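You operate a simulated robot arm through the tools that you are given. There is no shell and no other tool. Be economical: measure what you need, move in short steps, check, and stop when the job is done.

You are at the controls of a simulated robot arm. One attempt, no reset.

JOB
Put the cream cone on the shelf of the blue stand. Take the blue tuft and leave it in the shallow basket. Open the right pale drawer, put the tagged skein from the top shelf of the open rack in the inside of the right pale drawer and shut the drawer again. Put the shade block labelled "teal" from the top shelf of the open rack on the wool bed in the green trough and the shade block that says "mint" on the third shelf from the bottom of the open rack. Put the tiny teal cone on the second shelf from the bottom of the open rack away on the pale workbench. Put the card tube that says "3" from the top shelf of the open rack on the third shelf from the bottom of the open rack and the card tube labelled "5" on the floor of the packing tray. Open the blue box lid, put the teal clip from the inside of the blue box on the blue plate and shut the lid again. Put the brown cone on the steel counter away on the blue table. The order is free. Set down upright: cream cone, tiny teal cone, card tube, brown cone.
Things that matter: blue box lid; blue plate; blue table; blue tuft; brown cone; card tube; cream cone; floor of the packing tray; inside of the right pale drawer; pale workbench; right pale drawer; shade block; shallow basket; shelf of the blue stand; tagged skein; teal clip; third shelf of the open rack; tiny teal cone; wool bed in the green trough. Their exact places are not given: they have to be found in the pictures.

The check looks at the end state, three seconds after you hand in, the way a careful person would. Anything else that was tipped, shoved, dropped, spilled or broken makes it a failure. A push-on lid holds only when it is set on centred and level and pressed home; a screw cap is set on level and turned clockwise until tight.

ROBOT AND FRAMES
A 7-joint arm with a fingered hand on a trunk, on a base that drives. Base frame: it is fixed to the floor where the robot stands at the start and does not move with it; the origin is under the middle of the robot, x ahead of it, y to its left, z up. Readings come in cm, rad, newtons and seconds.
Its first joint turns from -1.204 to 3.002 rad. Places, roughly: blue box lid [-460, -760, 30]; blue plate (11x9x1 cm) [-690, -630, 50]; blue table [50, 50, 70]; blue tuft (8x6x4 cm) [-1020, -560, 80]; brown cone (8x8x13 cm) [-1060, -200, 90]; card tube [-675, -625, 125]; cream cone (8x8x13 cm) [70, 20, 80]; floor of the packing tray [-780, -910, 80]; inside of the right pale drawer [-820, -910, 70]; pale workbench [-920, 140, 80]; right pale drawer [-820, -910, 70]; shallow basket (18x40x5 cm) [-1020, -630, 20]; shelf of the blue stand (23x48 cm) [-394, 142, 32]; tagged skein [-775, -625, 100]; teal clip (5x3x3 cm) [-470, -760, 30]; third shelf of the open rack [-730, -630, 80]; tiny teal cone (5x5x8 cm) [-730, -630, 50]; wool bed in the green trough (114x17 cm) [-296, -654, 24]. Payload 3.4 kg.
The tool frame sits at the grasp point between the pads (the TCP): z along the fingers, y along the line on which they close. The tips reach 2.5 cm beyond it. The gripper opens to 8.8 cm. The gripper's body begins 2.9 cm behind the TCP. The gripper is a hand of 5 fingers: y runs from the thumb to the fingers, the wrist lies at [-1.3, -9.7, -16.2] in the tool frame, and closing takes about 1.5 s.
Orientation is that of the tool frame in the base frame, as [roll, pitch, yaw] about the fixed x, y, z axes, in that order (R = Rz(yaw) Ry(pitch) Rx(roll)). With the fingers straight down and the wrist toward the robot, the tool's x, y and z point along [0, 1, 0], [1, 0, 0] and [0, 0, -1] of the base frame.

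CONTROLS
- The arm moves only by the tool nudge_tool. Its argument "moves" is one flat list of numbers, 7 for each row, row after row: the closure, from 0 (fully open) to 1 (shut), then the shift along the base's x, y, z in units of 400 mm (1.0 is 400 mm), then the turn, a rotation vector about the base's x, y, z in units of 90 degrees (1.0 is 90 degrees). In form: [gripper, x, y, z, wx, wy, wz, gripper, x, y, z, wx, wy, wz, ...]. A call has 1 to 10 rows; each row is the pose to reach, as a shift and turn from the pose commanded when the call began. A call with a number of a shift or a turn outside -1 to 1 is refused whole. Rows are played at 5 a second. More than 5 cm and 0.15 rad between two rows, or a gripper value outside its range, and nothing of the call is played. Where a pose cannot be reached the arm comes as near as it can. A force on the tool above 40 N (or 10 N above the force at the start of the call, whichever is more), or a blocked arm, ends the call early, and 0.2 s more pass. The fingers move at their own pace (about 15.3 cm/s each) and stop on an object; they squeeze with about 23 N. The grip force told is the motor's: it shows also when the fingers shut on nothing. Time passes only in rows, and 0.2 s behind the last, so rows that repeat a pose let the fingers close. It gives the time, the measured TCP pose, the force on the tool (base axes), the opening and the grip force at its end, in the units of the frame above (readings bear some noise), with the torque about the TCP (base axes, N m) and any sound that the robot's microphone picked up.
- Cameras (640 x 400 px; columns grow to the right, rows downward): "scene" is now at [12.04, 0.23, 140.74]; the picture's right is [0.09, -1.00, -0.00], its down [-0.86, -0.08, -0.50] and it looks along [0.50, 0.04, -0.87] (base axes); focal length 293 px, centre (320, 200). "wrist" rides on the gripper at [5.9, -7.9, -10.5] in the tool frame; the picture's right is [-0.73, 0.32, -0.61], its down [-0.62, -0.68, 0.38] and it looks along [-0.29, 0.66, 0.70] (tool axes); focal length 234 px, centre (320, 200).
- snapshot(camera): a new picture of that camera. No time passes.
- move_column(by): slides the trunk up (or, below 0, down) by that many cm; the arm and the scene camera ride with it, the base frame stays. It gives what a move gives, with no picture.
- steer(legs): drives the robot by 1 to 6 legs, each [ahead, left, turn to the left] in cm, cm and rad, along the robot's own axes; the way and the turn of a leg run together, so that a leg with both is an arc; at most 150 cm and 3.142 rad a leg. The arm and the cameras ride along, it lands a little off, and it stops where it bumps. It gives what a move gives.
- hand_shape(shape): the hand has 5 fingers and takes this shape, open, in about a second: jaw (thumb against the fingers, like two jaws); tri (thumb and two fingers); tip (a fingertip pinch); poke (one finger out to press); point (the index stretched); flat (the hand flat); cup (the hand cupped); fist (a fist). The gripper value then closes the fingers along that shape, each until it touches; the sizes above hold for jaw. It gives what a move gives, with no picture.
- aim_head(pan, tilt): turns the head with the scene camera to pan (to the left, within 1.501 rad either way) and tilt (down, from -0.506 to 1.204), counted from straight ahead of the robot. It gives what a move gives.
- point_at(camera, pixels): for up to 12 pixels [column, row] of the newest picture of that camera ("zoom" is the newest enlarged one), the place [x, y, z] in the base frame of the surface seen there, good to about 0.3 cm, but the place of the scene camera against the robot may be out by one fixed shift of up to 1.2 cm in any direction. No time passes.
- enlarge(camera, box): a new picture of the part [left, top, right, bottom] of that camera's present view, enlarged. No time passes.
- close_job(): hands the job in; it is judged then, once.

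Keep the steps short. Do not move on a guess: measure, check each grasp and each placing, and mend mistakes. In all there are 378 turns and 330 pictures (those below and enlarged ones count). Leave the gripper open and the arm clear of the work at the hand-in unless told otherwise, and finish with a single line.

The tools are called as name(argument=value, ...) on one line, values as JSON. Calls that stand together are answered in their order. nudge_tool: Moves the arm, as the interface text tells. Its arguments: {"type":"object","properties":{"moves":{"type":"array","items":{"type":"number"}}},"required":["moves"]} The other tools are called the same way: move_column (by) slides the trunk up or down; hand_shape (shape) gives the hand a shape; steer (legs) drives the base; aim_head (pan, tilt) turns the head that bears the scene camera; snapshot (camera) takes a picture; point_at (camera, pixels) gives the place of the surface under pixels of a picture; enlarge (camera, box) takes an enlarged picture of a part of a camera's view; close_job () hands the job in.

At the start:

```text
time_s: 0.0
tool_pos: [30.17, 8.29, 89.06]
orientation: [2.878, 0.241, 1.648]
ft_force: [-0.1, 0.5, -0.4]
moment: [0.0, 0.02, 0.03]
width: 8.76
gripper_force: 0.1
shape: jaw
trunk travel left (down, up): [-70.2, 23.8]
robot x, y, heading: [-0.06, -0.09, 0.0]
head pan, tilt: [0.087, 1.042]
```

scene: 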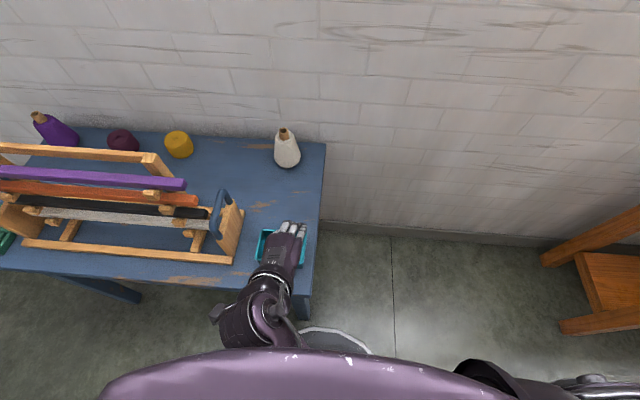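
wrist: 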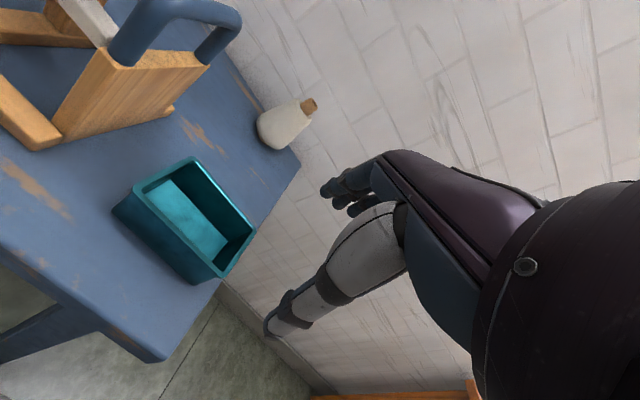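

I see the cream cone at about (287,150) on the blue table. First I measure it and the table.

point_at(camera="scene", pixels=[[285, 132], [287, 150], [288, 165], [300, 180], [265, 250], [280, 265], [240, 180], [310, 150], [260, 215]])

enlarge(camera="scene", box=[200, 100, 360, 300])

```text
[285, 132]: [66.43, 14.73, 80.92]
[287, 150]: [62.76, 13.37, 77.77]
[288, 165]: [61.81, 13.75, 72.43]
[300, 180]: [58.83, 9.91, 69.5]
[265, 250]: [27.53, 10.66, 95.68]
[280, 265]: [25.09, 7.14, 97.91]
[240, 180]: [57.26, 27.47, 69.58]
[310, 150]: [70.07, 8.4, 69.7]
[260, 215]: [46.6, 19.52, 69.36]
```

```text
2.00 times, centred on (280, 200) of scene
```

zoom: 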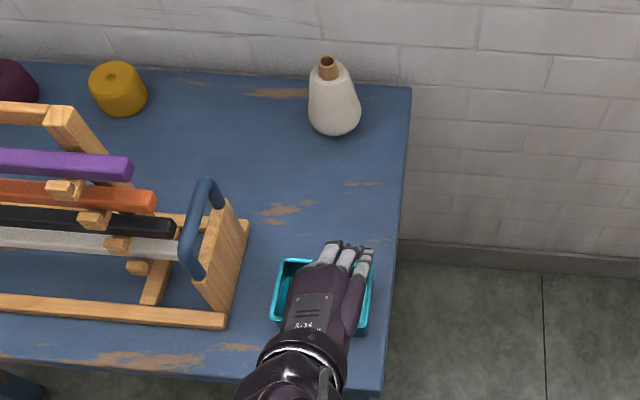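

Before acting I look around with the head: left and right, tilted a little down.

point_at(camera="scene", pixels=[[325, 143], [306, 300], [20, 265], [330, 335], [360, 345], [300, 325], [600, 260], [305, 322]])

aim_head(pan=1.5, tilt=0.3)

snapshot(camera="scene")

aim_head(pan=-1.5, tilt=0.3)

snapshot(camera="scene")

```text
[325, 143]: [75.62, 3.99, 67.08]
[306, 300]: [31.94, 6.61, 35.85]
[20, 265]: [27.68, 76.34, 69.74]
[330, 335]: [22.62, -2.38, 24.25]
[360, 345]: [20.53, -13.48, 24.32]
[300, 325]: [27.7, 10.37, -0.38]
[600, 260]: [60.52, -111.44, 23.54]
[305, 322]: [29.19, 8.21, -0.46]
```

```text
time_s: 1.5
tool_pos: [30.22, 8.22, 88.98]
orientation: [2.875, 0.246, 1.648]
ft_force: [0.4, -0.1, 0.0]
moment: [0.02, -0.02, 0.03]
width: 8.78
gripper_force: 0.0
shape: jaw
trunk travel left (down, up): [-70.2, 23.8]
robot x, y, heading: [-0.17, 0.42, -0.003]
head pan, tilt: [1.499, 0.3]
```

```text
326 pictures are left
```

scene: 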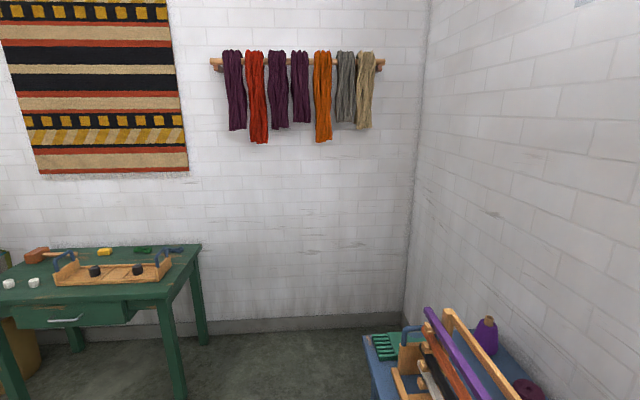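

```text
time_s: 4.1
tool_pos: [30.37, 8.31, 88.96]
orientation: [2.876, 0.246, 1.646]
ft_force: [0.0, 0.1, -0.4]
moment: [-0.01, -0.01, -0.01]
width: 8.78
gripper_force: 0.0
shape: jaw
trunk travel left (down, up): [-70.2, 23.8]
robot x, y, heading: [0.07, -0.0, 0.005]
head pan, tilt: [-1.499, 0.3]
```

```text
325 pictures are left
```

scene: 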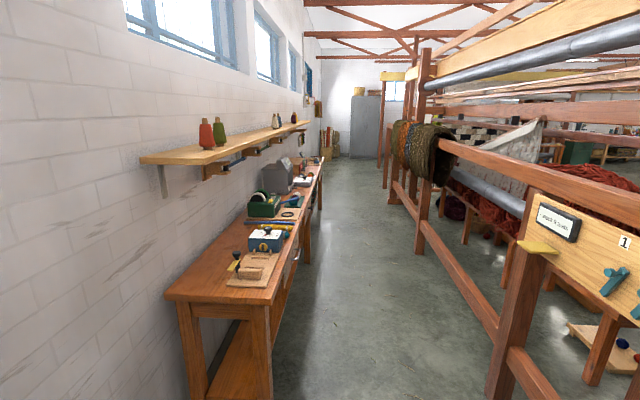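

The room: table ahead, green table to the left, bench/loom to the right. I drive around the table's right corner so the cream cone is in easy reach.

aim_head(pan=0.4, tilt=0.9)

steer(legs=[[0, -27, 0], [34, 0, 0]])

snapshot(camera="scene")

snapshot(camera="wrist")

```text
time_s: 6.0
tool_pos: [30.22, 8.28, 89.09]
orientation: [2.875, 0.244, 1.644]
ft_force: [0.2, 0.3, -0.1]
moment: [0.0, 0.0, -0.02]
width: 8.79
gripper_force: 0.0
shape: jaw
trunk travel left (down, up): [-70.2, 23.8]
robot x, y, heading: [0.36, -0.22, 0.004]
head pan, tilt: [0.4, 0.901]
```

```text
time_s: 9.8
tool_pos: [64.0, -19.37, 88.92]
orientation: [2.874, 0.244, 1.645]
ft_force: [0.3, 0.1, -0.2]
moment: [0.03, 0.01, -0.01]
width: 8.78
gripper_force: 0.0
shape: jaw
trunk travel left (down, up): [-70.2, 23.8]
robot x, y, heading: [33.8, -27.59, -0.003]
head pan, tilt: [0.4, 0.901]
```

```text
324 pictures are left
```

scene: 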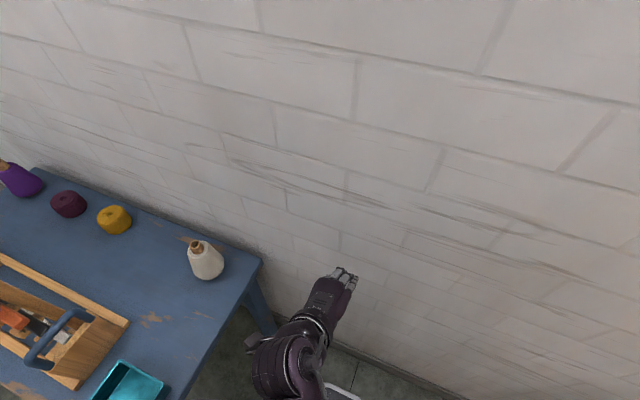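

```text
323 pictures are left
```

wrist: 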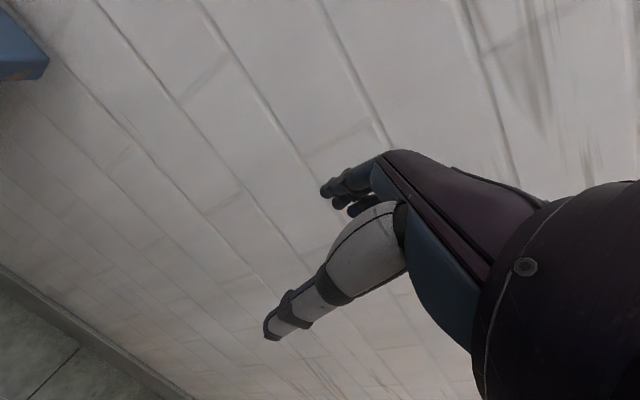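

Measure the cone top (195,245), bottom, and wall.

enlarge(camera="scene", box=[170, 220, 250, 290])

point_at(camera="scene", pixels=[[196, 243], [204, 255], [206, 265], [207, 274], [190, 258], [221, 264], [230, 280], [262, 262], [300, 240]])

```text
5.71 times, centred on (210, 255) of scene
```

zoom: 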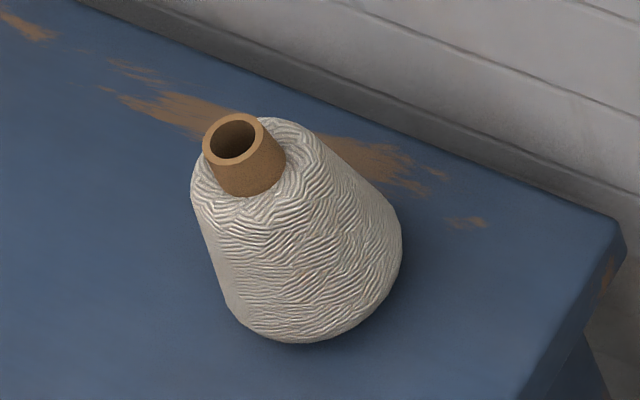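

```text
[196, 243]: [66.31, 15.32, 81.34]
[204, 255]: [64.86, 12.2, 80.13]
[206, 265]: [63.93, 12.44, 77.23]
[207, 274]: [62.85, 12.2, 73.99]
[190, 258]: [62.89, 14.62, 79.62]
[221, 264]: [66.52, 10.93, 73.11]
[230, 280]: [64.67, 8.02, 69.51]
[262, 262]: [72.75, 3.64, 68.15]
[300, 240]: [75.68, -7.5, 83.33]
```

point_at(camera="zoom", pixels=[[237, 163], [207, 140], [263, 135], [250, 180], [235, 120], [260, 205], [300, 335], [235, 300], [385, 270], [310, 345]])

```text
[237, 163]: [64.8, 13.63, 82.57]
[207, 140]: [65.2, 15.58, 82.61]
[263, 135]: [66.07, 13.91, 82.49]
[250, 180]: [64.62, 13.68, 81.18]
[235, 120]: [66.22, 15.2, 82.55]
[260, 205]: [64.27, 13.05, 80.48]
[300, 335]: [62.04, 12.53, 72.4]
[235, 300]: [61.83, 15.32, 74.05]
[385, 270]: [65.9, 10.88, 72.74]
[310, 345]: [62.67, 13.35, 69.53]
```

Tube rim centre ≈ (65.6, 14.6), top z 82.5. I move the hand above it, tool straight down, and see if the pose is reached.

nudge_tool(moves=[0, 0, 0.05, 0.06, 0.02, 0.03, 0, 0, 0, 0.15, 0.12, 0.04, 0.05, 0, 0, 0.01, 0.25, 0.14, 0.06, 0.07, 0, 0, 0.02, 0.35, 0.14, 0.07, 0.09, 0, 0, 0.02, 0.45, 0.14, 0.08, 0.11, 0, 0, 0.03, 0.55, 0.14, 0.1, 0.13, 0, 0, 0.03, 0.65, 0.14, 0.11, 0.15, 0, 0, 0.04, 0.75, 0.14, 0.12, 0.17, 0, 0, 0.04, 0.85, 0.14, 0.136, 0.18, 0, 0, 0.04, 0.85, 0.14, 0.136, 0.18, 0])

snapshot(camera="scene")

snapshot(camera="wrist")

```text
time_s: 10.3
tool_pos: [64.18, -20.39, 88.44]
orientation: [2.892, 0.415, 1.711]
ft_force: [0.2, -0.1, 0.1]
moment: [0.0, 0.0, -0.01]
width: 8.78
gripper_force: 0.0
shape: jaw
out of reach, approached as far as the arm can: row 2
trunk travel left (down, up): [-70.2, 23.8]
robot x, y, heading: [33.42, -27.31, -0.002]
head pan, tilt: [0.4, 0.901]
stopped in row 2: the arm was blocked; the commanded pose is now the measured one
```

```text
321 pictures are left
```

scene: 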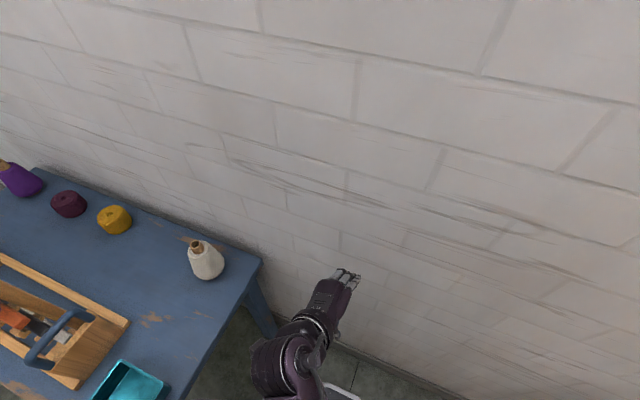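

```text
320 pictures are left
```

wrist: 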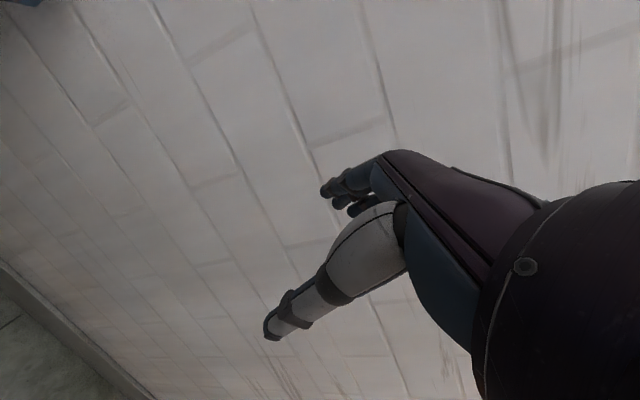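

The arm stopped at its limits. I look down at my own arm to see where the shoulder and elbow are.

aim_head(pan=0.6, tilt=1.2)

snapshot(camera="scene")

aim_head(pan=-0.6, tilt=1.2)

snapshot(camera="scene")

```text
time_s: 11.1
tool_pos: [64.17, -20.24, 88.45]
orientation: [2.897, 0.414, 1.71]
ft_force: [0.3, 0.1, -1.0]
moment: [-0.03, -0.02, 0.0]
width: 8.79
gripper_force: 0.0
shape: jaw
trunk travel left (down, up): [-70.2, 23.8]
robot x, y, heading: [33.9, -27.43, -0.005]
head pan, tilt: [0.6, 1.201]
```

```text
319 pictures are left
```

scene: 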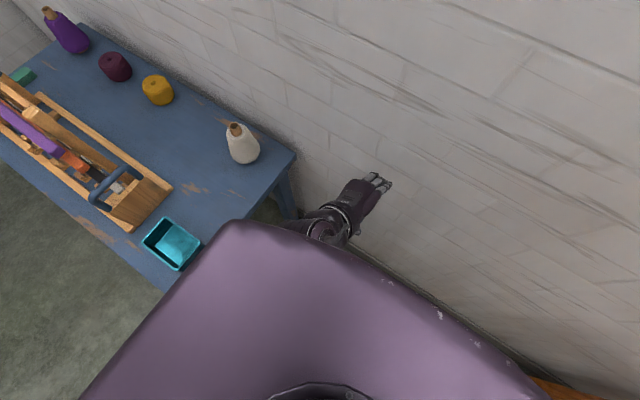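

```text
time_s: 12.5
tool_pos: [64.23, -20.32, 88.36]
orientation: [2.896, 0.413, 1.713]
ft_force: [-0.2, 0.3, 0.2]
moment: [-0.03, 0.02, 0.0]
width: 8.76
gripper_force: 0.1
shape: jaw
trunk travel left (down, up): [-70.2, 23.8]
robot x, y, heading: [33.57, -27.11, 0.0]
head pan, tilt: [-0.6, 1.201]
```

```text
318 pictures are left
```

scene: 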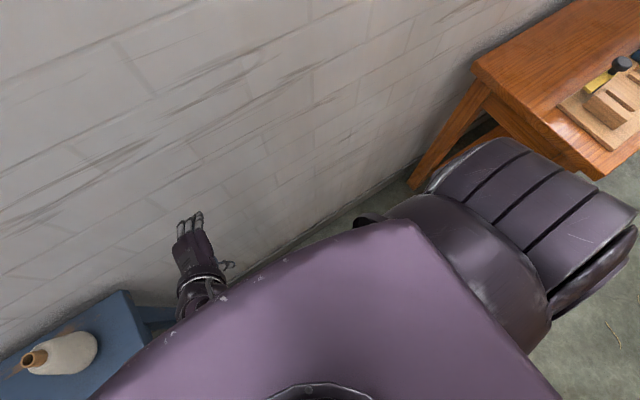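

Possibly the elbow is against the table edge or a joint limit. I back off into free space and test the arm's motion there.

steer(legs=[[-40, 0, 0]])

aim_head(pan=0.4, tilt=1.0)

nudge_tool(moves=[0, 0, 0.1, 0, 0, 0, 0, 0, 0, 0.2, 0, 0, 0, 0, 0, 0, 0.3, 0, 0, 0, 0])

snapshot(camera="scene")

```text
time_s: 15.0
tool_pos: [25.02, -20.32, 88.47]
orientation: [2.896, 0.413, 1.707]
ft_force: [0.6, 0.9, -0.3]
moment: [0.01, 0.0, -0.04]
width: 8.78
gripper_force: 0.0
shape: jaw
trunk travel left (down, up): [-70.2, 23.8]
robot x, y, heading: [-5.3, -26.97, -0.003]
head pan, tilt: [-0.6, 1.201]
```

```text
time_s: 16.2
tool_pos: [25.02, -20.34, 88.4]
orientation: [2.894, 0.415, 1.705]
ft_force: [0.1, 0.1, 0.0]
moment: [0.01, -0.05, 0.0]
width: 8.77
gripper_force: 0.0
shape: jaw
trunk travel left (down, up): [-70.2, 23.8]
robot x, y, heading: [-5.41, -27.18, -0.012]
head pan, tilt: [0.4, 1.0]
```

```text
time_s: 16.8
tool_pos: [24.89, -19.38, 84.09]
orientation: [2.886, 0.623, 1.759]
ft_force: [0.6, 0.1, 0.6]
moment: [-0.01, 0.01, 0.04]
width: 8.78
gripper_force: 0.1
shape: jaw
trunk travel left (down, up): [-70.2, 23.8]
robot x, y, heading: [-5.65, -27.3, -0.009]
head pan, tilt: [0.4, 1.0]
stopped in row 2: the arm was blocked; the commanded pose is now the measured one
```

```text
317 pictures are left
```

scene: 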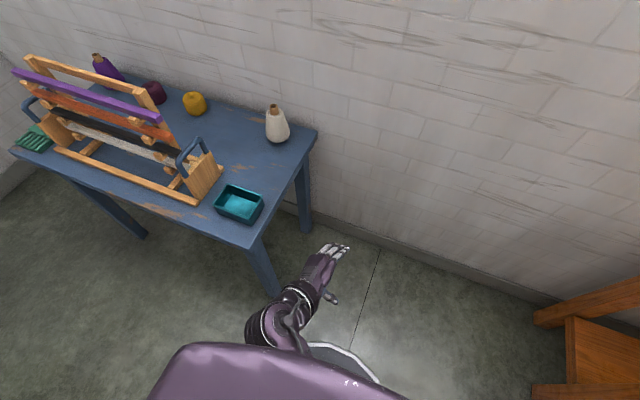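

Left is blocked even in free air, so a joint limit. I try forward and up.

nudge_tool(moves=[0, 0.1, 0, 0.05, 0, 0, 0, 0, 0.2, 0, 0.1, 0, 0, 0, 0, 0.3, 0, 0.15, 0, 0, 0])

```text
time_s: 17.5
tool_pos: [32.3, -24.59, 84.21]
orientation: [2.949, 0.79, 1.835]
ft_force: [0.0, 0.0, 0.2]
moment: [0.0, -0.02, 0.0]
width: 8.77
gripper_force: 0.0
shape: jaw
trunk travel left (down, up): [-70.2, 23.8]
robot x, y, heading: [-5.26, -27.71, -0.012]
head pan, tilt: [0.4, 1.0]
stopped in row 3: the arm was blocked; the commanded pose is now the measured one
```

snapshot(camera="scene")

point_at(camera="scene", pixels=[[260, 320], [280, 330], [300, 290], [330, 260], [340, 248], [200, 350], [250, 345], [330, 297], [290, 300], [255, 310]])

```text
316 pictures are left
```

scene: 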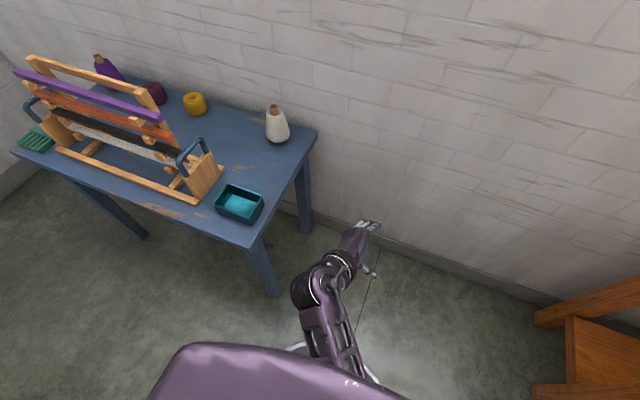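

```text
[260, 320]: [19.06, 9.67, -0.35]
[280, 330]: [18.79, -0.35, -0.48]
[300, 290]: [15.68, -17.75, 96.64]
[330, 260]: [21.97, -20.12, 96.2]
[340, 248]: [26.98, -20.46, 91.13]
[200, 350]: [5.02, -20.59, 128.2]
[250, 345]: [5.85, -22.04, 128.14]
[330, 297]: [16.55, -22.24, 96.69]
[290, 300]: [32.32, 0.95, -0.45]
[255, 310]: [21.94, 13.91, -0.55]
```

point_at(camera="scene", pixels=[[320, 318], [325, 345], [345, 345], [350, 370], [310, 345], [305, 285], [370, 270], [365, 228], [340, 368]])

enlarge(camera="scene", box=[240, 200, 440, 400])

```text
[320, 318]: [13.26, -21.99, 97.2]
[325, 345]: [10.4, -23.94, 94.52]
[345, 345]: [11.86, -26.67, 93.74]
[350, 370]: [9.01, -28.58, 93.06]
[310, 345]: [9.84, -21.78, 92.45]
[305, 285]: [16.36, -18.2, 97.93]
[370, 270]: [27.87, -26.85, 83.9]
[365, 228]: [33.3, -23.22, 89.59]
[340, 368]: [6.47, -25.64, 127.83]
```

```text
2.00 times, centred on (340, 300) of scene
```

zoom: 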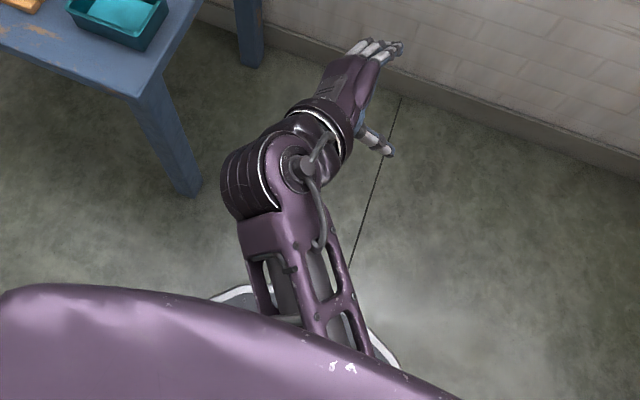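

The arm hangs on the robot's right shoulder: I had been reaching across the body. I now swing the hand to the right with the tool straight down.

nudge_tool(moves=[0, 0.0, -0.08, 0.02, 0.055, 0.033, 0, 0, 0.0, -0.16, 0.04, 0.11, 0.066, 0, 0, 0.0, -0.24, 0.06, 0.165, 0.1, 0, 0, 0.0, -0.32, 0.08, 0.22, 0.13, 0, 0, 0.0, -0.4, 0.1, 0.275, 0.165, 0, 0, 0.0, -0.48, 0.12, 0.33, 0.2, 0, 0, 0.0, -0.54, 0.14, 0.386, 0.231, 0, 0, 0.0, -0.6, 0.15, 0.442, 0.264, 0])

aim_head(pan=-0.5, tilt=1.0)

snapshot(camera="scene")

```text
time_s: 19.3
tool_pos: [32.17, -48.73, 90.16]
orientation: [-3.141, -0.01, 1.916]
ft_force: [-0.3, 0.0, 0.2]
moment: [0.04, -0.01, 0.02]
width: 8.8
gripper_force: 0.0
shape: jaw
out of reach, approached as far as the arm can: row 6
trunk travel left (down, up): [-70.2, 23.8]
robot x, y, heading: [-5.58, -27.07, -0.007]
head pan, tilt: [0.4, 1.0]
```

```text
time_s: 20.5
tool_pos: [32.23, -48.29, 90.25]
orientation: [-3.138, -0.006, 1.917]
ft_force: [0.6, -0.3, 0.6]
moment: [-0.02, 0.03, -0.01]
width: 8.81
gripper_force: 0.0
shape: jaw
trunk travel left (down, up): [-70.2, 23.8]
robot x, y, heading: [-5.71, -27.57, -0.004]
head pan, tilt: [-0.499, 1.0]
```

```text
314 pictures are left
```

scene: 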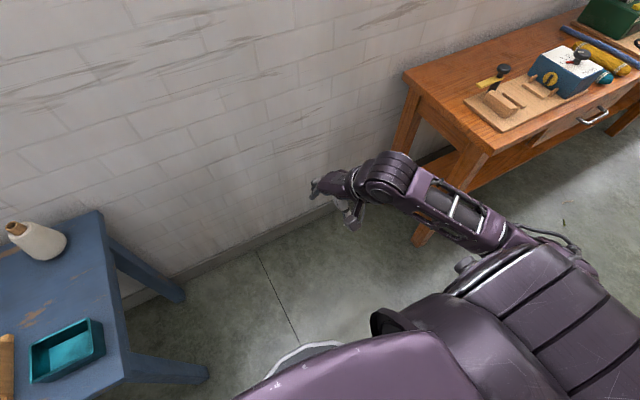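

point_at(camera="scene", pixels=[[385, 180], [450, 200], [500, 235], [540, 280], [560, 250], [480, 320], [590, 330], [300, 360], [340, 345]])

```text
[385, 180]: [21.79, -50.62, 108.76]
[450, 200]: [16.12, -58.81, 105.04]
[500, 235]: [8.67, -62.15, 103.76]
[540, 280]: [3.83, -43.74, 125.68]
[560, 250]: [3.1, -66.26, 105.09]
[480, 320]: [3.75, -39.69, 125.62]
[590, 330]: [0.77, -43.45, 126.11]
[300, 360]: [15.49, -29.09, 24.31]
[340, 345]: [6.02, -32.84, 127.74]
```

Straight-down works on the right. Now I test a more useful pose (fingers closing sideways, tool tilted forward). First the yaw.

nudge_tool(moves=[0, 0, 0, 0, 0, 0, 0.087, 0, 0, 0, 0, 0, 0, 0.174, 0, 0, 0, 0, 0, 0, 0.26, 0, 0, 0, 0, 0, 0, 0.347, 0, 0, 0, 0, 0, 0, 0.434, 0, 0, 0, 0, 0, 0, 0.52, 0, 0, 0, 0, 0, 0, 0.607, 0, 0, 0, 0, 0, 0, 0.694, 0, 0, 0, 0, 0, 0, 0.78])

```text
time_s: 22.5
tool_pos: [32.29, -48.41, 90.29]
orientation: [-3.138, -0.003, -3.137]
ft_force: [0.7, 1.0, 0.2]
moment: [0.0, 0.02, 0.0]
width: 8.81
gripper_force: 0.2
shape: jaw
trunk travel left (down, up): [-70.2, 23.8]
robot x, y, heading: [-5.42, -27.62, -0.004]
head pan, tilt: [-0.499, 1.0]
```

Reached. Now tilt forward 45° while moving ahead 15 cm.

nudge_tool(moves=[0, 0.06, 0, 0, 0, -0.083, 0, 0, 0.12, 0, 0, 0, -0.166, 0, 0, 0.18, 0, 0, 0, -0.25, 0, 0, 0.25, 0, 0, 0, -0.333, 0, 0, 0.31, 0, 0, 0, -0.416, 0, 0, 0.37, 0, 0, 0, -0.5, 0])

snapshot(camera="scene")

snapshot(camera="wrist")

```text
time_s: 23.9
tool_pos: [47.12, -48.62, 90.23]
orientation: [-3.137, 0.788, 3.141]
ft_force: [0.0, 0.0, -0.5]
moment: [0.0, -0.01, 0.01]
width: 8.8
gripper_force: 0.1
shape: jaw
trunk travel left (down, up): [-70.2, 23.8]
robot x, y, heading: [-5.5, -27.01, -0.008]
head pan, tilt: [-0.499, 1.0]
```

```text
313 pictures are left
```

scene: 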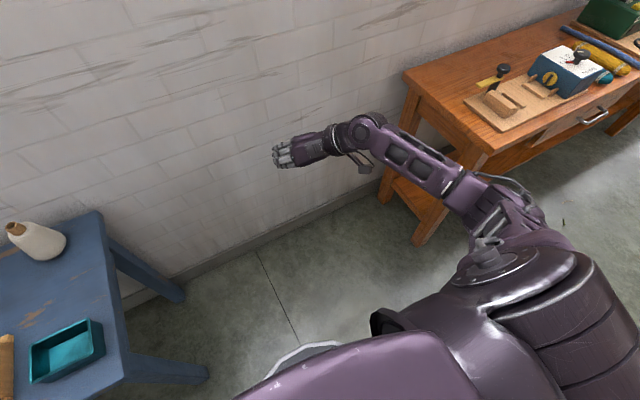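

```text
312 pictures are left
```

wrist: 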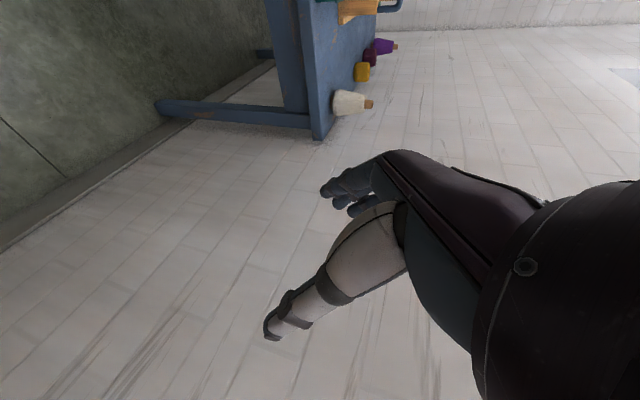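

That pose works. I'll approach the cone from in front of the table: back a little, then left 63 cm.

steer(legs=[[-12, 0, 0], [0, 63, 0]])

aim_head(pan=-0.2, tilt=0.95)

snapshot(camera="scene")

```text
time_s: 28.3
tool_pos: [35.42, 15.73, 90.13]
orientation: [-3.138, 0.784, -3.118]
ft_force: [-0.1, 0.0, 0.9]
moment: [0.02, 0.04, 0.01]
width: 8.8
gripper_force: 0.0
shape: jaw
trunk travel left (down, up): [-70.2, 23.8]
robot x, y, heading: [-17.67, 35.56, 0.015]
head pan, tilt: [-0.499, 1.0]
```

```text
time_s: 29.1
tool_pos: [35.33, 15.72, 90.11]
orientation: [-3.137, 0.785, -3.119]
ft_force: [-0.7, 0.0, -0.2]
moment: [0.02, -0.02, 0.02]
width: 8.79
gripper_force: 0.1
shape: jaw
trunk travel left (down, up): [-70.2, 23.8]
robot x, y, heading: [-17.74, 35.76, 0.02]
head pan, tilt: [-0.201, 0.949]
```

```text
311 pictures are left
```

scene: 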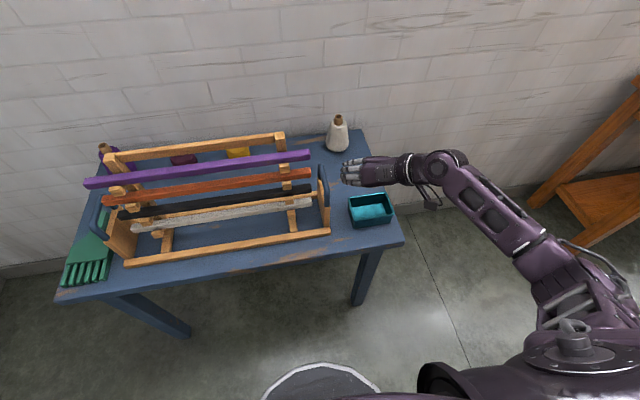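

snapshot(camera="wrist")

point_at(camera="scene", pixels=[[338, 118], [336, 135], [311, 152], [325, 172], [310, 172], [326, 228], [360, 205], [388, 200], [352, 200]])

enlarge(camera="scene", box=[300, 100, 420, 175])

```text
310 pictures are left
```

wrist: 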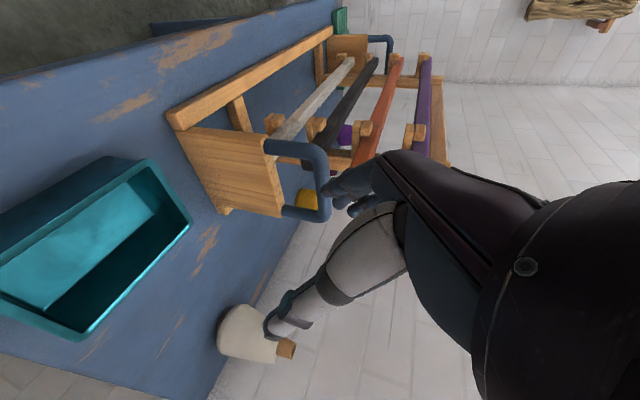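

```text
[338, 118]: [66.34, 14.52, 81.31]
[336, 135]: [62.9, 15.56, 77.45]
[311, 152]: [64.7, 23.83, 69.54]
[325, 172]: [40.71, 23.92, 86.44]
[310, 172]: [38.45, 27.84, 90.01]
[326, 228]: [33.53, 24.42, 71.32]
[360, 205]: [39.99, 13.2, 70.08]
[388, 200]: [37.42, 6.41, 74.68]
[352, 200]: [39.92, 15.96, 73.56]
```

```text
5.33 times, centred on (360, 138) of scene
```

zoom: 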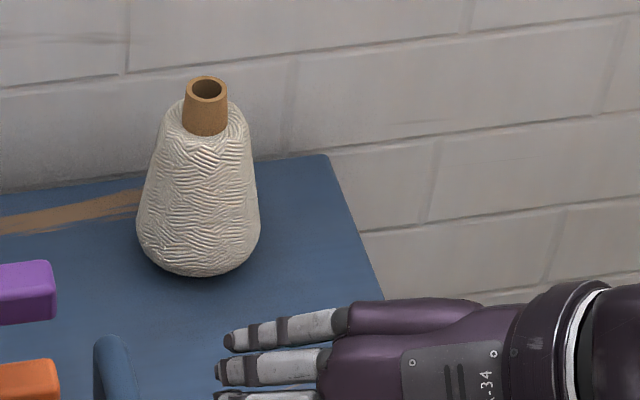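

point_at(camera="wrist", pixels=[[286, 350], [282, 340], [279, 358], [250, 335], [240, 355], [236, 312], [219, 350]])

point_at(camera="zoom", pixels=[[206, 100], [185, 90], [227, 90], [205, 78], [206, 125], [145, 220], [258, 220], [200, 265], [200, 200]])

```text
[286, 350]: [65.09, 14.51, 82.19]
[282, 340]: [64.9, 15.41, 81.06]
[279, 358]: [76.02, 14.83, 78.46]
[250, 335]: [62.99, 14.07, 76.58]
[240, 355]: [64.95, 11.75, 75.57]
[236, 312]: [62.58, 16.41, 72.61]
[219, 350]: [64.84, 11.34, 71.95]
```

```text
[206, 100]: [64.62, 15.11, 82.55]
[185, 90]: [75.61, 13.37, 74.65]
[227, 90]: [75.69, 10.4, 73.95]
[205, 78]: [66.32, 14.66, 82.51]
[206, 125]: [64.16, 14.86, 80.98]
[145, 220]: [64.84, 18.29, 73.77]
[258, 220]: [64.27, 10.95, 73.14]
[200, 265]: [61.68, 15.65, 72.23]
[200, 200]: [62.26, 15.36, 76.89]
```

Cone axis ≈ (66, 14.7). I raise the hand 4 cm and drive ahead 27 cm.

nudge_tool(moves=[0, 0, -0.025, 0.1, 0, 0, -0.01])

steer(legs=[[22, 0, -0.015]])

snapshot(camera="scene")

```text
time_s: 29.5
tool_pos: [35.33, 14.66, 94.32]
orientation: [-3.133, 0.786, -3.13]
ft_force: [0.9, -0.1, 0.2]
moment: [-0.02, 0.01, 0.03]
width: 8.81
gripper_force: 0.0
shape: jaw
trunk travel left (down, up): [-70.2, 23.8]
robot x, y, heading: [-17.73, 35.4, 0.013]
head pan, tilt: [-0.201, 0.949]
```

```text
time_s: 31.2
tool_pos: [57.18, 14.03, 94.22]
orientation: [-3.137, 0.785, 3.136]
ft_force: [0.0, 0.3, -0.8]
moment: [0.02, -0.03, 0.03]
width: 8.8
gripper_force: 0.1
shape: jaw
trunk travel left (down, up): [-70.2, 23.8]
robot x, y, heading: [5.03, 35.69, -0.004]
head pan, tilt: [-0.201, 0.949]
```

```text
308 pictures are left
```

scene: 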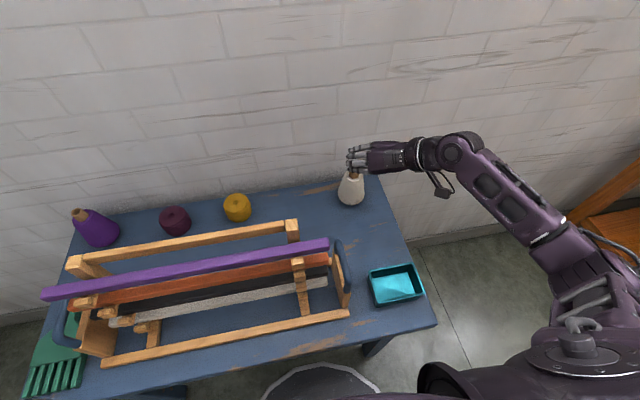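

Lower the trunk 10 cm so the hand goes to the pre-grasp height.

move_column(by=-10)

nudge_tool(moves=[0, 0, 0.016, 0, 0, 0, 0, 0, 0, 0.016, 0, 0, 0, 0])

enlarge(camera="scene", box=[280, 80, 480, 220])

snapshot(camera="wrist")

```text
time_s: 32.5
tool_pos: [57.22, 14.09, 84.23]
orientation: [-3.138, 0.786, 3.134]
ft_force: [0.5, -0.2, 0.0]
moment: [0.0, 0.0, 0.02]
width: 8.8
gripper_force: 0.0
shape: jaw
trunk travel left (down, up): [-60.2, 33.8]
robot x, y, heading: [4.1, 35.88, 0.003]
head pan, tilt: [-0.201, 0.949]
```

```text
time_s: 33.1
tool_pos: [57.12, 14.56, 84.25]
orientation: [-3.136, 0.785, 3.137]
ft_force: [-0.1, 0.6, -0.3]
moment: [0.0, -0.01, 0.0]
width: 8.77
gripper_force: 0.0
shape: jaw
trunk travel left (down, up): [-60.2, 33.8]
robot x, y, heading: [4.52, 36.37, 0.002]
head pan, tilt: [-0.201, 0.949]
```

```text
2.86 times, centred on (380, 150) of scene
```

zoom: 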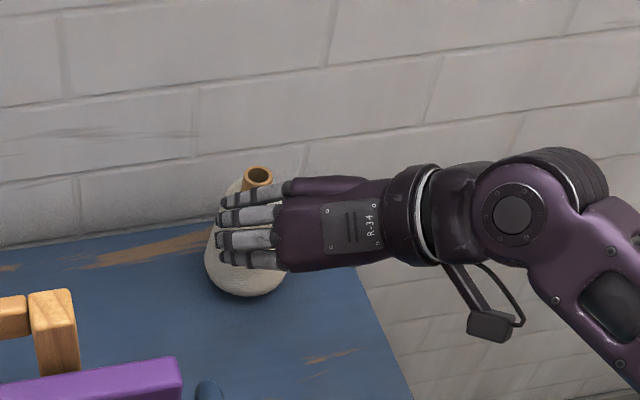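

```text
306 pictures are left
```

wrist: 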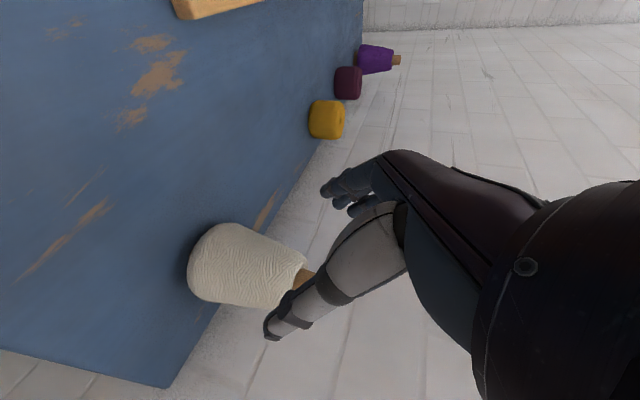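

Aligned. I advance along the tool axis to about (64.9, 14.6, 77).

nudge_tool(moves=[0, 0.05, 0, -0.046, 0, 0, 0, 0, 0.1, 0, -0.092, 0, 0, 0, 0, 0.15, 0, -0.138, 0, 0, 0, 0, 0.195, 0, -0.18, 0, 0, 0])

enlarge(camera="scene", box=[280, 120, 440, 240])

snapshot(camera="wrist")

```text
time_s: 34.1
tool_pos: [65.13, 14.72, 76.86]
orientation: [-3.136, 0.785, 3.134]
ft_force: [0.1, -0.8, 0.1]
moment: [-0.02, 0.0, 0.02]
width: 8.8
gripper_force: 0.1
shape: jaw
trunk travel left (down, up): [-60.2, 33.8]
robot x, y, heading: [4.33, 36.17, -0.003]
head pan, tilt: [-0.201, 0.949]
```

```text
3.33 times, centred on (360, 180) of scene
```

zoom: 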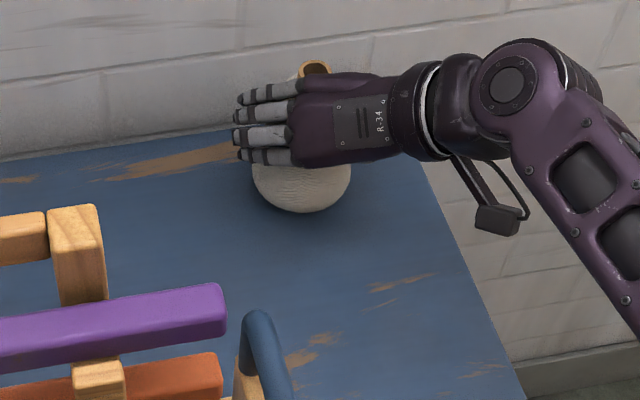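

```text
304 pictures are left
```

wrist: 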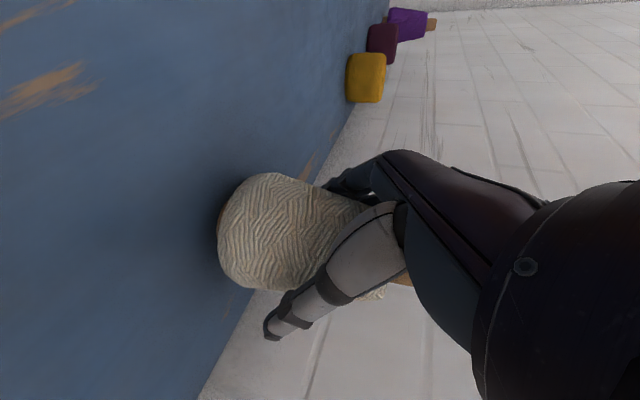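

The cone lies between thumb and fingers, no contact force. Close.

nudge_tool(moves=[1, 0, 0, 0, 0, 0, 0, 1, 0, 0, 0, 0, 0, 0, 1, 0, 0, 0, 0, 0, 0, 1, 0, 0, 0, 0, 0, 0, 1, 0, 0, 0, 0, 0, 0, 1, 0, 0, 0, 0, 0, 0, 1, 0, 0, 0, 0, 0, 0, 1, 0, 0, 0, 0, 0, 0])

snapshot(camera="wrist")

```text
time_s: 35.9
tool_pos: [64.96, 14.72, 76.98]
orientation: [-3.136, 0.784, 3.135]
ft_force: [1.0, -0.5, 1.3]
moment: [-0.09, -0.03, -0.02]
width: 6.03
gripper_force: 23.0
shape: jaw
trunk travel left (down, up): [-60.2, 33.8]
robot x, y, heading: [4.66, 35.74, 0.0]
head pan, tilt: [-0.201, 0.949]
```

```text
303 pictures are left
```

wrist: 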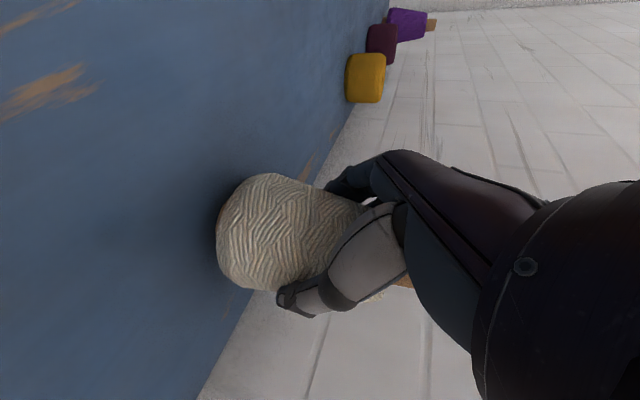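

Gripped (6.0 cm, 23 N). TCP is 7.5 cm above the cone's bottom. Lift 12 cm.

nudge_tool(moves=[1, 0, 0, 0.08, 0, 0, 0, 1, 0, 0, 0.16, 0, 0, 0, 1, 0, 0, 0.24, 0, 0, 0, 1, 0, 0, 0.32, 0, 0, 0])

snapshot(camera="scene")

```text
time_s: 36.9
tool_pos: [65.1, 14.82, 89.87]
orientation: [-3.138, 0.784, 3.134]
ft_force: [-0.2, 0.2, -2.4]
moment: [-0.05, 0.03, 0.0]
width: 6.01
gripper_force: 23.0
shape: jaw
trunk travel left (down, up): [-60.2, 33.8]
robot x, y, heading: [4.35, 36.04, -0.0]
head pan, tilt: [-0.201, 0.949]
```

```text
302 pictures are left
```

scene: 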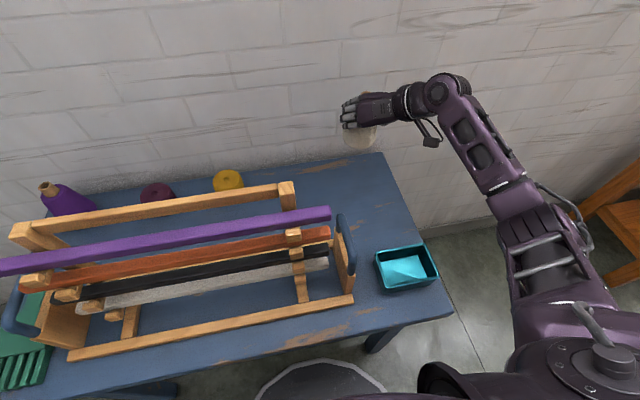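

Held. Back off 60 cm, then pull the arm in a bit and turn around to look for the blue stand.

steer(legs=[[-60, 0, 0]])

nudge_tool(moves=[1, -0.1, 0, 0.05, 0, 0, 0, 1, -0.2, 0, 0.1, 0, 0, 0, 1, -0.3, 0, 0.1, 0, 0, 0, 1, -0.4, 0, 0.1, 0, 0, 0])

steer(legs=[[0, 0, 1.57]])

aim_head(pan=1.2, tilt=0.4)

snapshot(camera="scene")

```text
time_s: 40.3
tool_pos: [4.71, 14.23, 89.93]
orientation: [-3.136, 0.785, 3.118]
ft_force: [-0.8, 0.3, -1.6]
moment: [-0.01, 0.02, 0.0]
width: 6.02
gripper_force: 23.2
shape: jaw
trunk travel left (down, up): [-60.2, 33.8]
robot x, y, heading: [-54.89, 36.33, -0.013]
head pan, tilt: [-0.201, 0.949]
```

```text
time_s: 41.3
tool_pos: [-11.4, 14.14, 93.92]
orientation: [-3.136, 0.787, 3.118]
ft_force: [-0.1, 0.5, -1.2]
moment: [0.0, 0.02, -0.01]
width: 5.99
gripper_force: 23.3
shape: jaw
trunk travel left (down, up): [-60.2, 33.8]
robot x, y, heading: [-55.53, 35.89, -0.017]
head pan, tilt: [-0.201, 0.949]
```

```text
time_s: 45.5
tool_pos: [-33.34, 80.46, 93.82]
orientation: [-3.136, 0.785, -1.592]
ft_force: [0.0, -0.6, -1.9]
moment: [-0.02, 0.01, -0.03]
width: 5.95
gripper_force: 23.1
shape: jaw
trunk travel left (down, up): [-60.2, 33.8]
robot x, y, heading: [-55.54, 36.71, 1.562]
head pan, tilt: [-0.201, 0.949]
```

```text
time_s: 47.1
tool_pos: [-33.47, 80.51, 93.91]
orientation: [-3.138, 0.785, -1.593]
ft_force: [0.2, 0.2, -2.9]
moment: [-0.04, -0.03, -0.01]
width: 5.97
gripper_force: 23.0
shape: jaw
trunk travel left (down, up): [-60.2, 33.8]
robot x, y, heading: [-55.18, 36.21, 1.557]
head pan, tilt: [1.201, 0.4]
```

```text
301 pictures are left
```

scene: 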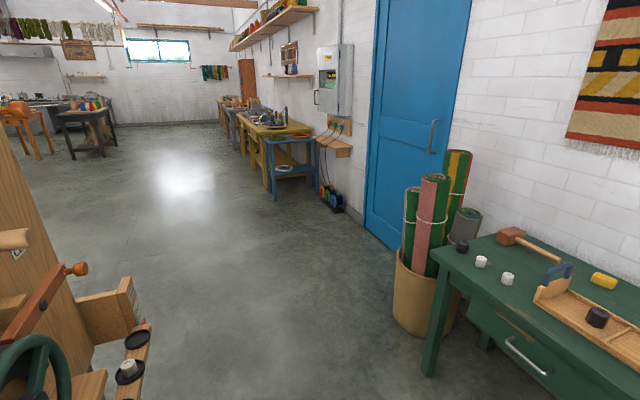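

The blue stand is at (288,160), with a lower shelf. I measure it and the obstacles on the way.

point_at(camera="scene", pixels=[[285, 170], [290, 145], [274, 200], [262, 140], [315, 140], [330, 200], [145, 290], [145, 340], [155, 380], [395, 320], [200, 300], [78, 158]])

enlarge(camera="scene", box=[220, 100, 360, 220])

```text
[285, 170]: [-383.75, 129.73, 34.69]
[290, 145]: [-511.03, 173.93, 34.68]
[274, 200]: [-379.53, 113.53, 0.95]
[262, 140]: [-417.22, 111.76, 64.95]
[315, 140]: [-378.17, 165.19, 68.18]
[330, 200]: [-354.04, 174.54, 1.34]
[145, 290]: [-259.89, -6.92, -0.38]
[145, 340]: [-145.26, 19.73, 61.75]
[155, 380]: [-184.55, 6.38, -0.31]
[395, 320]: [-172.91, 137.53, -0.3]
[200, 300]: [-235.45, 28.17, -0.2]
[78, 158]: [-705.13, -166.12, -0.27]
```

```text
3.33 times, centred on (290, 160) of scene
```

zoom: 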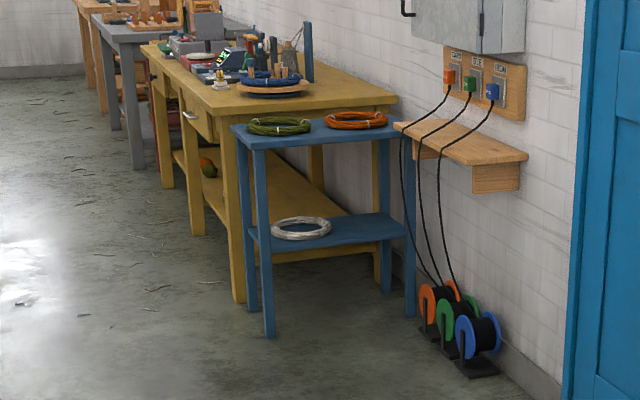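

point_at(camera="scene", pixels=[[440, 258], [428, 365], [425, 240], [405, 260], [150, 325], [130, 285], [70, 268], [40, 345], [285, 140], [300, 195], [345, 150], [335, 205]])

```text
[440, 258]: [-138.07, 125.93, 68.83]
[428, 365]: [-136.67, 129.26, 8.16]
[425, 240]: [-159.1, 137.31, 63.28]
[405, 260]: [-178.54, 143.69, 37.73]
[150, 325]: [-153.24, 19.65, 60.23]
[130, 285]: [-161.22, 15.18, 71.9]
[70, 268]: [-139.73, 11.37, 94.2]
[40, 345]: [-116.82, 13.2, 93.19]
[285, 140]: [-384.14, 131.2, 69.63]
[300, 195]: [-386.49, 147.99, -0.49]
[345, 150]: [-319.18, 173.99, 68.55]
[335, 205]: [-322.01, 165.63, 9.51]
```

Corridor is free between y≈20 and 125. I drive to y≈72, turn left and go ahead 220 cm.

steer(legs=[[36, 0, 0], [0, 0, 1.585], [120, 0, 0], [105, 0, 0]])

aim_head(pan=-0.4, tilt=0.6)

snapshot(camera="scene")

```text
time_s: 63.9
tool_pos: [-322.38, 86.36, 93.75]
orientation: [-3.137, 0.785, 0.03]
ft_force: [-0.3, -0.5, -2.0]
moment: [0.03, 0.01, -0.02]
width: 5.97
gripper_force: 23.0
shape: jaw
trunk travel left (down, up): [-60.2, 33.8]
robot x, y, heading: [-276.82, 66.52, -3.102]
head pan, tilt: [1.201, 0.4]
```

```text
time_s: 65.5
tool_pos: [-322.36, 86.28, 93.86]
orientation: [-3.138, 0.783, 0.028]
ft_force: [-0.2, -1.0, -2.1]
moment: [-0.03, -0.02, 0.0]
width: 5.98
gripper_force: 23.4
shape: jaw
trunk travel left (down, up): [-60.2, 33.8]
robot x, y, heading: [-276.95, 66.52, -3.106]
head pan, tilt: [-0.4, 0.6]
```

```text
299 pictures are left
```

scene: 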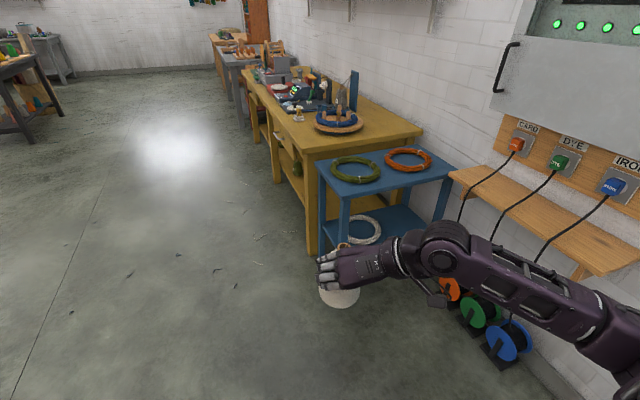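

point_at(camera="scene", pixels=[[395, 218], [410, 215], [385, 230], [365, 232], [342, 205], [436, 195], [436, 210], [455, 200], [440, 172], [322, 175], [452, 180], [350, 228]])

enlarge(camera="scene", box=[300, 130, 480, 260])

```text
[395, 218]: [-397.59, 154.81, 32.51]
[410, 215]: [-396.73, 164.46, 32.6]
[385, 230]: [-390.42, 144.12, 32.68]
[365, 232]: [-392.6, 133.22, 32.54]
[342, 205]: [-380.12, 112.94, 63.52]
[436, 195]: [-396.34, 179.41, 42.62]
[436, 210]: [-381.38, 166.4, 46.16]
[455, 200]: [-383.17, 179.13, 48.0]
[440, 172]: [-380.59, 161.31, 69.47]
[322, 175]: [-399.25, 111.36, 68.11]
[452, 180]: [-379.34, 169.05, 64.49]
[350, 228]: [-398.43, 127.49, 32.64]
```

```text
3.08 times, centred on (390, 195) of scene
```

zoom: 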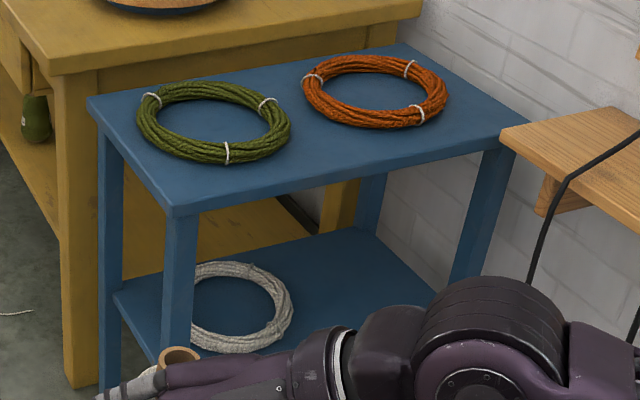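

Shelf is at z 32.6; the white coil takes y<142, so y≈150 is free. I plan to enter diagonally from the +x side. First drive to the pre-position and turn.

steer(legs=[[54.9, -19.6, 0], [0, 0, -0.58]])

move_column(by=-50)

aim_head(pan=-0.3, tilt=0.5)

snapshot(camera="scene")

```text
time_s: 70.4
tool_pos: [-359.87, 125.14, 93.92]
orientation: [-3.134, 0.786, -0.545]
ft_force: [-0.3, 0.8, -1.2]
moment: [0.0, 0.01, 0.01]
width: 5.96
gripper_force: 22.8
shape: jaw
trunk travel left (down, up): [-60.2, 33.8]
robot x, y, heading: [-332.58, 84.29, 2.605]
head pan, tilt: [-0.4, 0.6]
```

```text
refused: -50 is not a number from -40 to 40
```

```text
time_s: 71.1
tool_pos: [-359.92, 125.25, 93.94]
orientation: [-3.136, 0.785, -0.547]
ft_force: [-0.1, 0.2, -2.9]
moment: [-0.04, -0.01, -0.02]
width: 5.99
gripper_force: 22.7
shape: jaw
trunk travel left (down, up): [-60.2, 33.8]
robot x, y, heading: [-332.69, 84.01, 2.605]
head pan, tilt: [-0.3, 0.499]
```

```text
297 pictures are left
```

scene: 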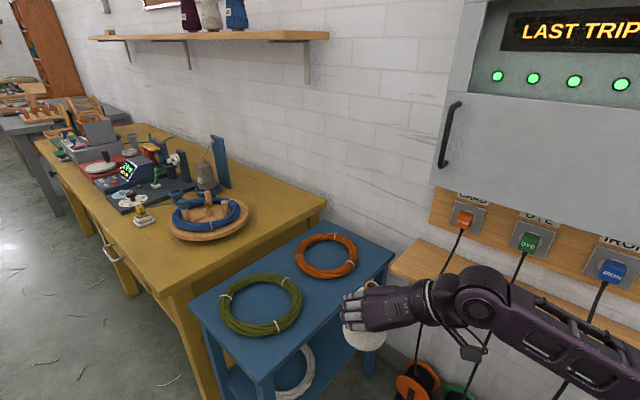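

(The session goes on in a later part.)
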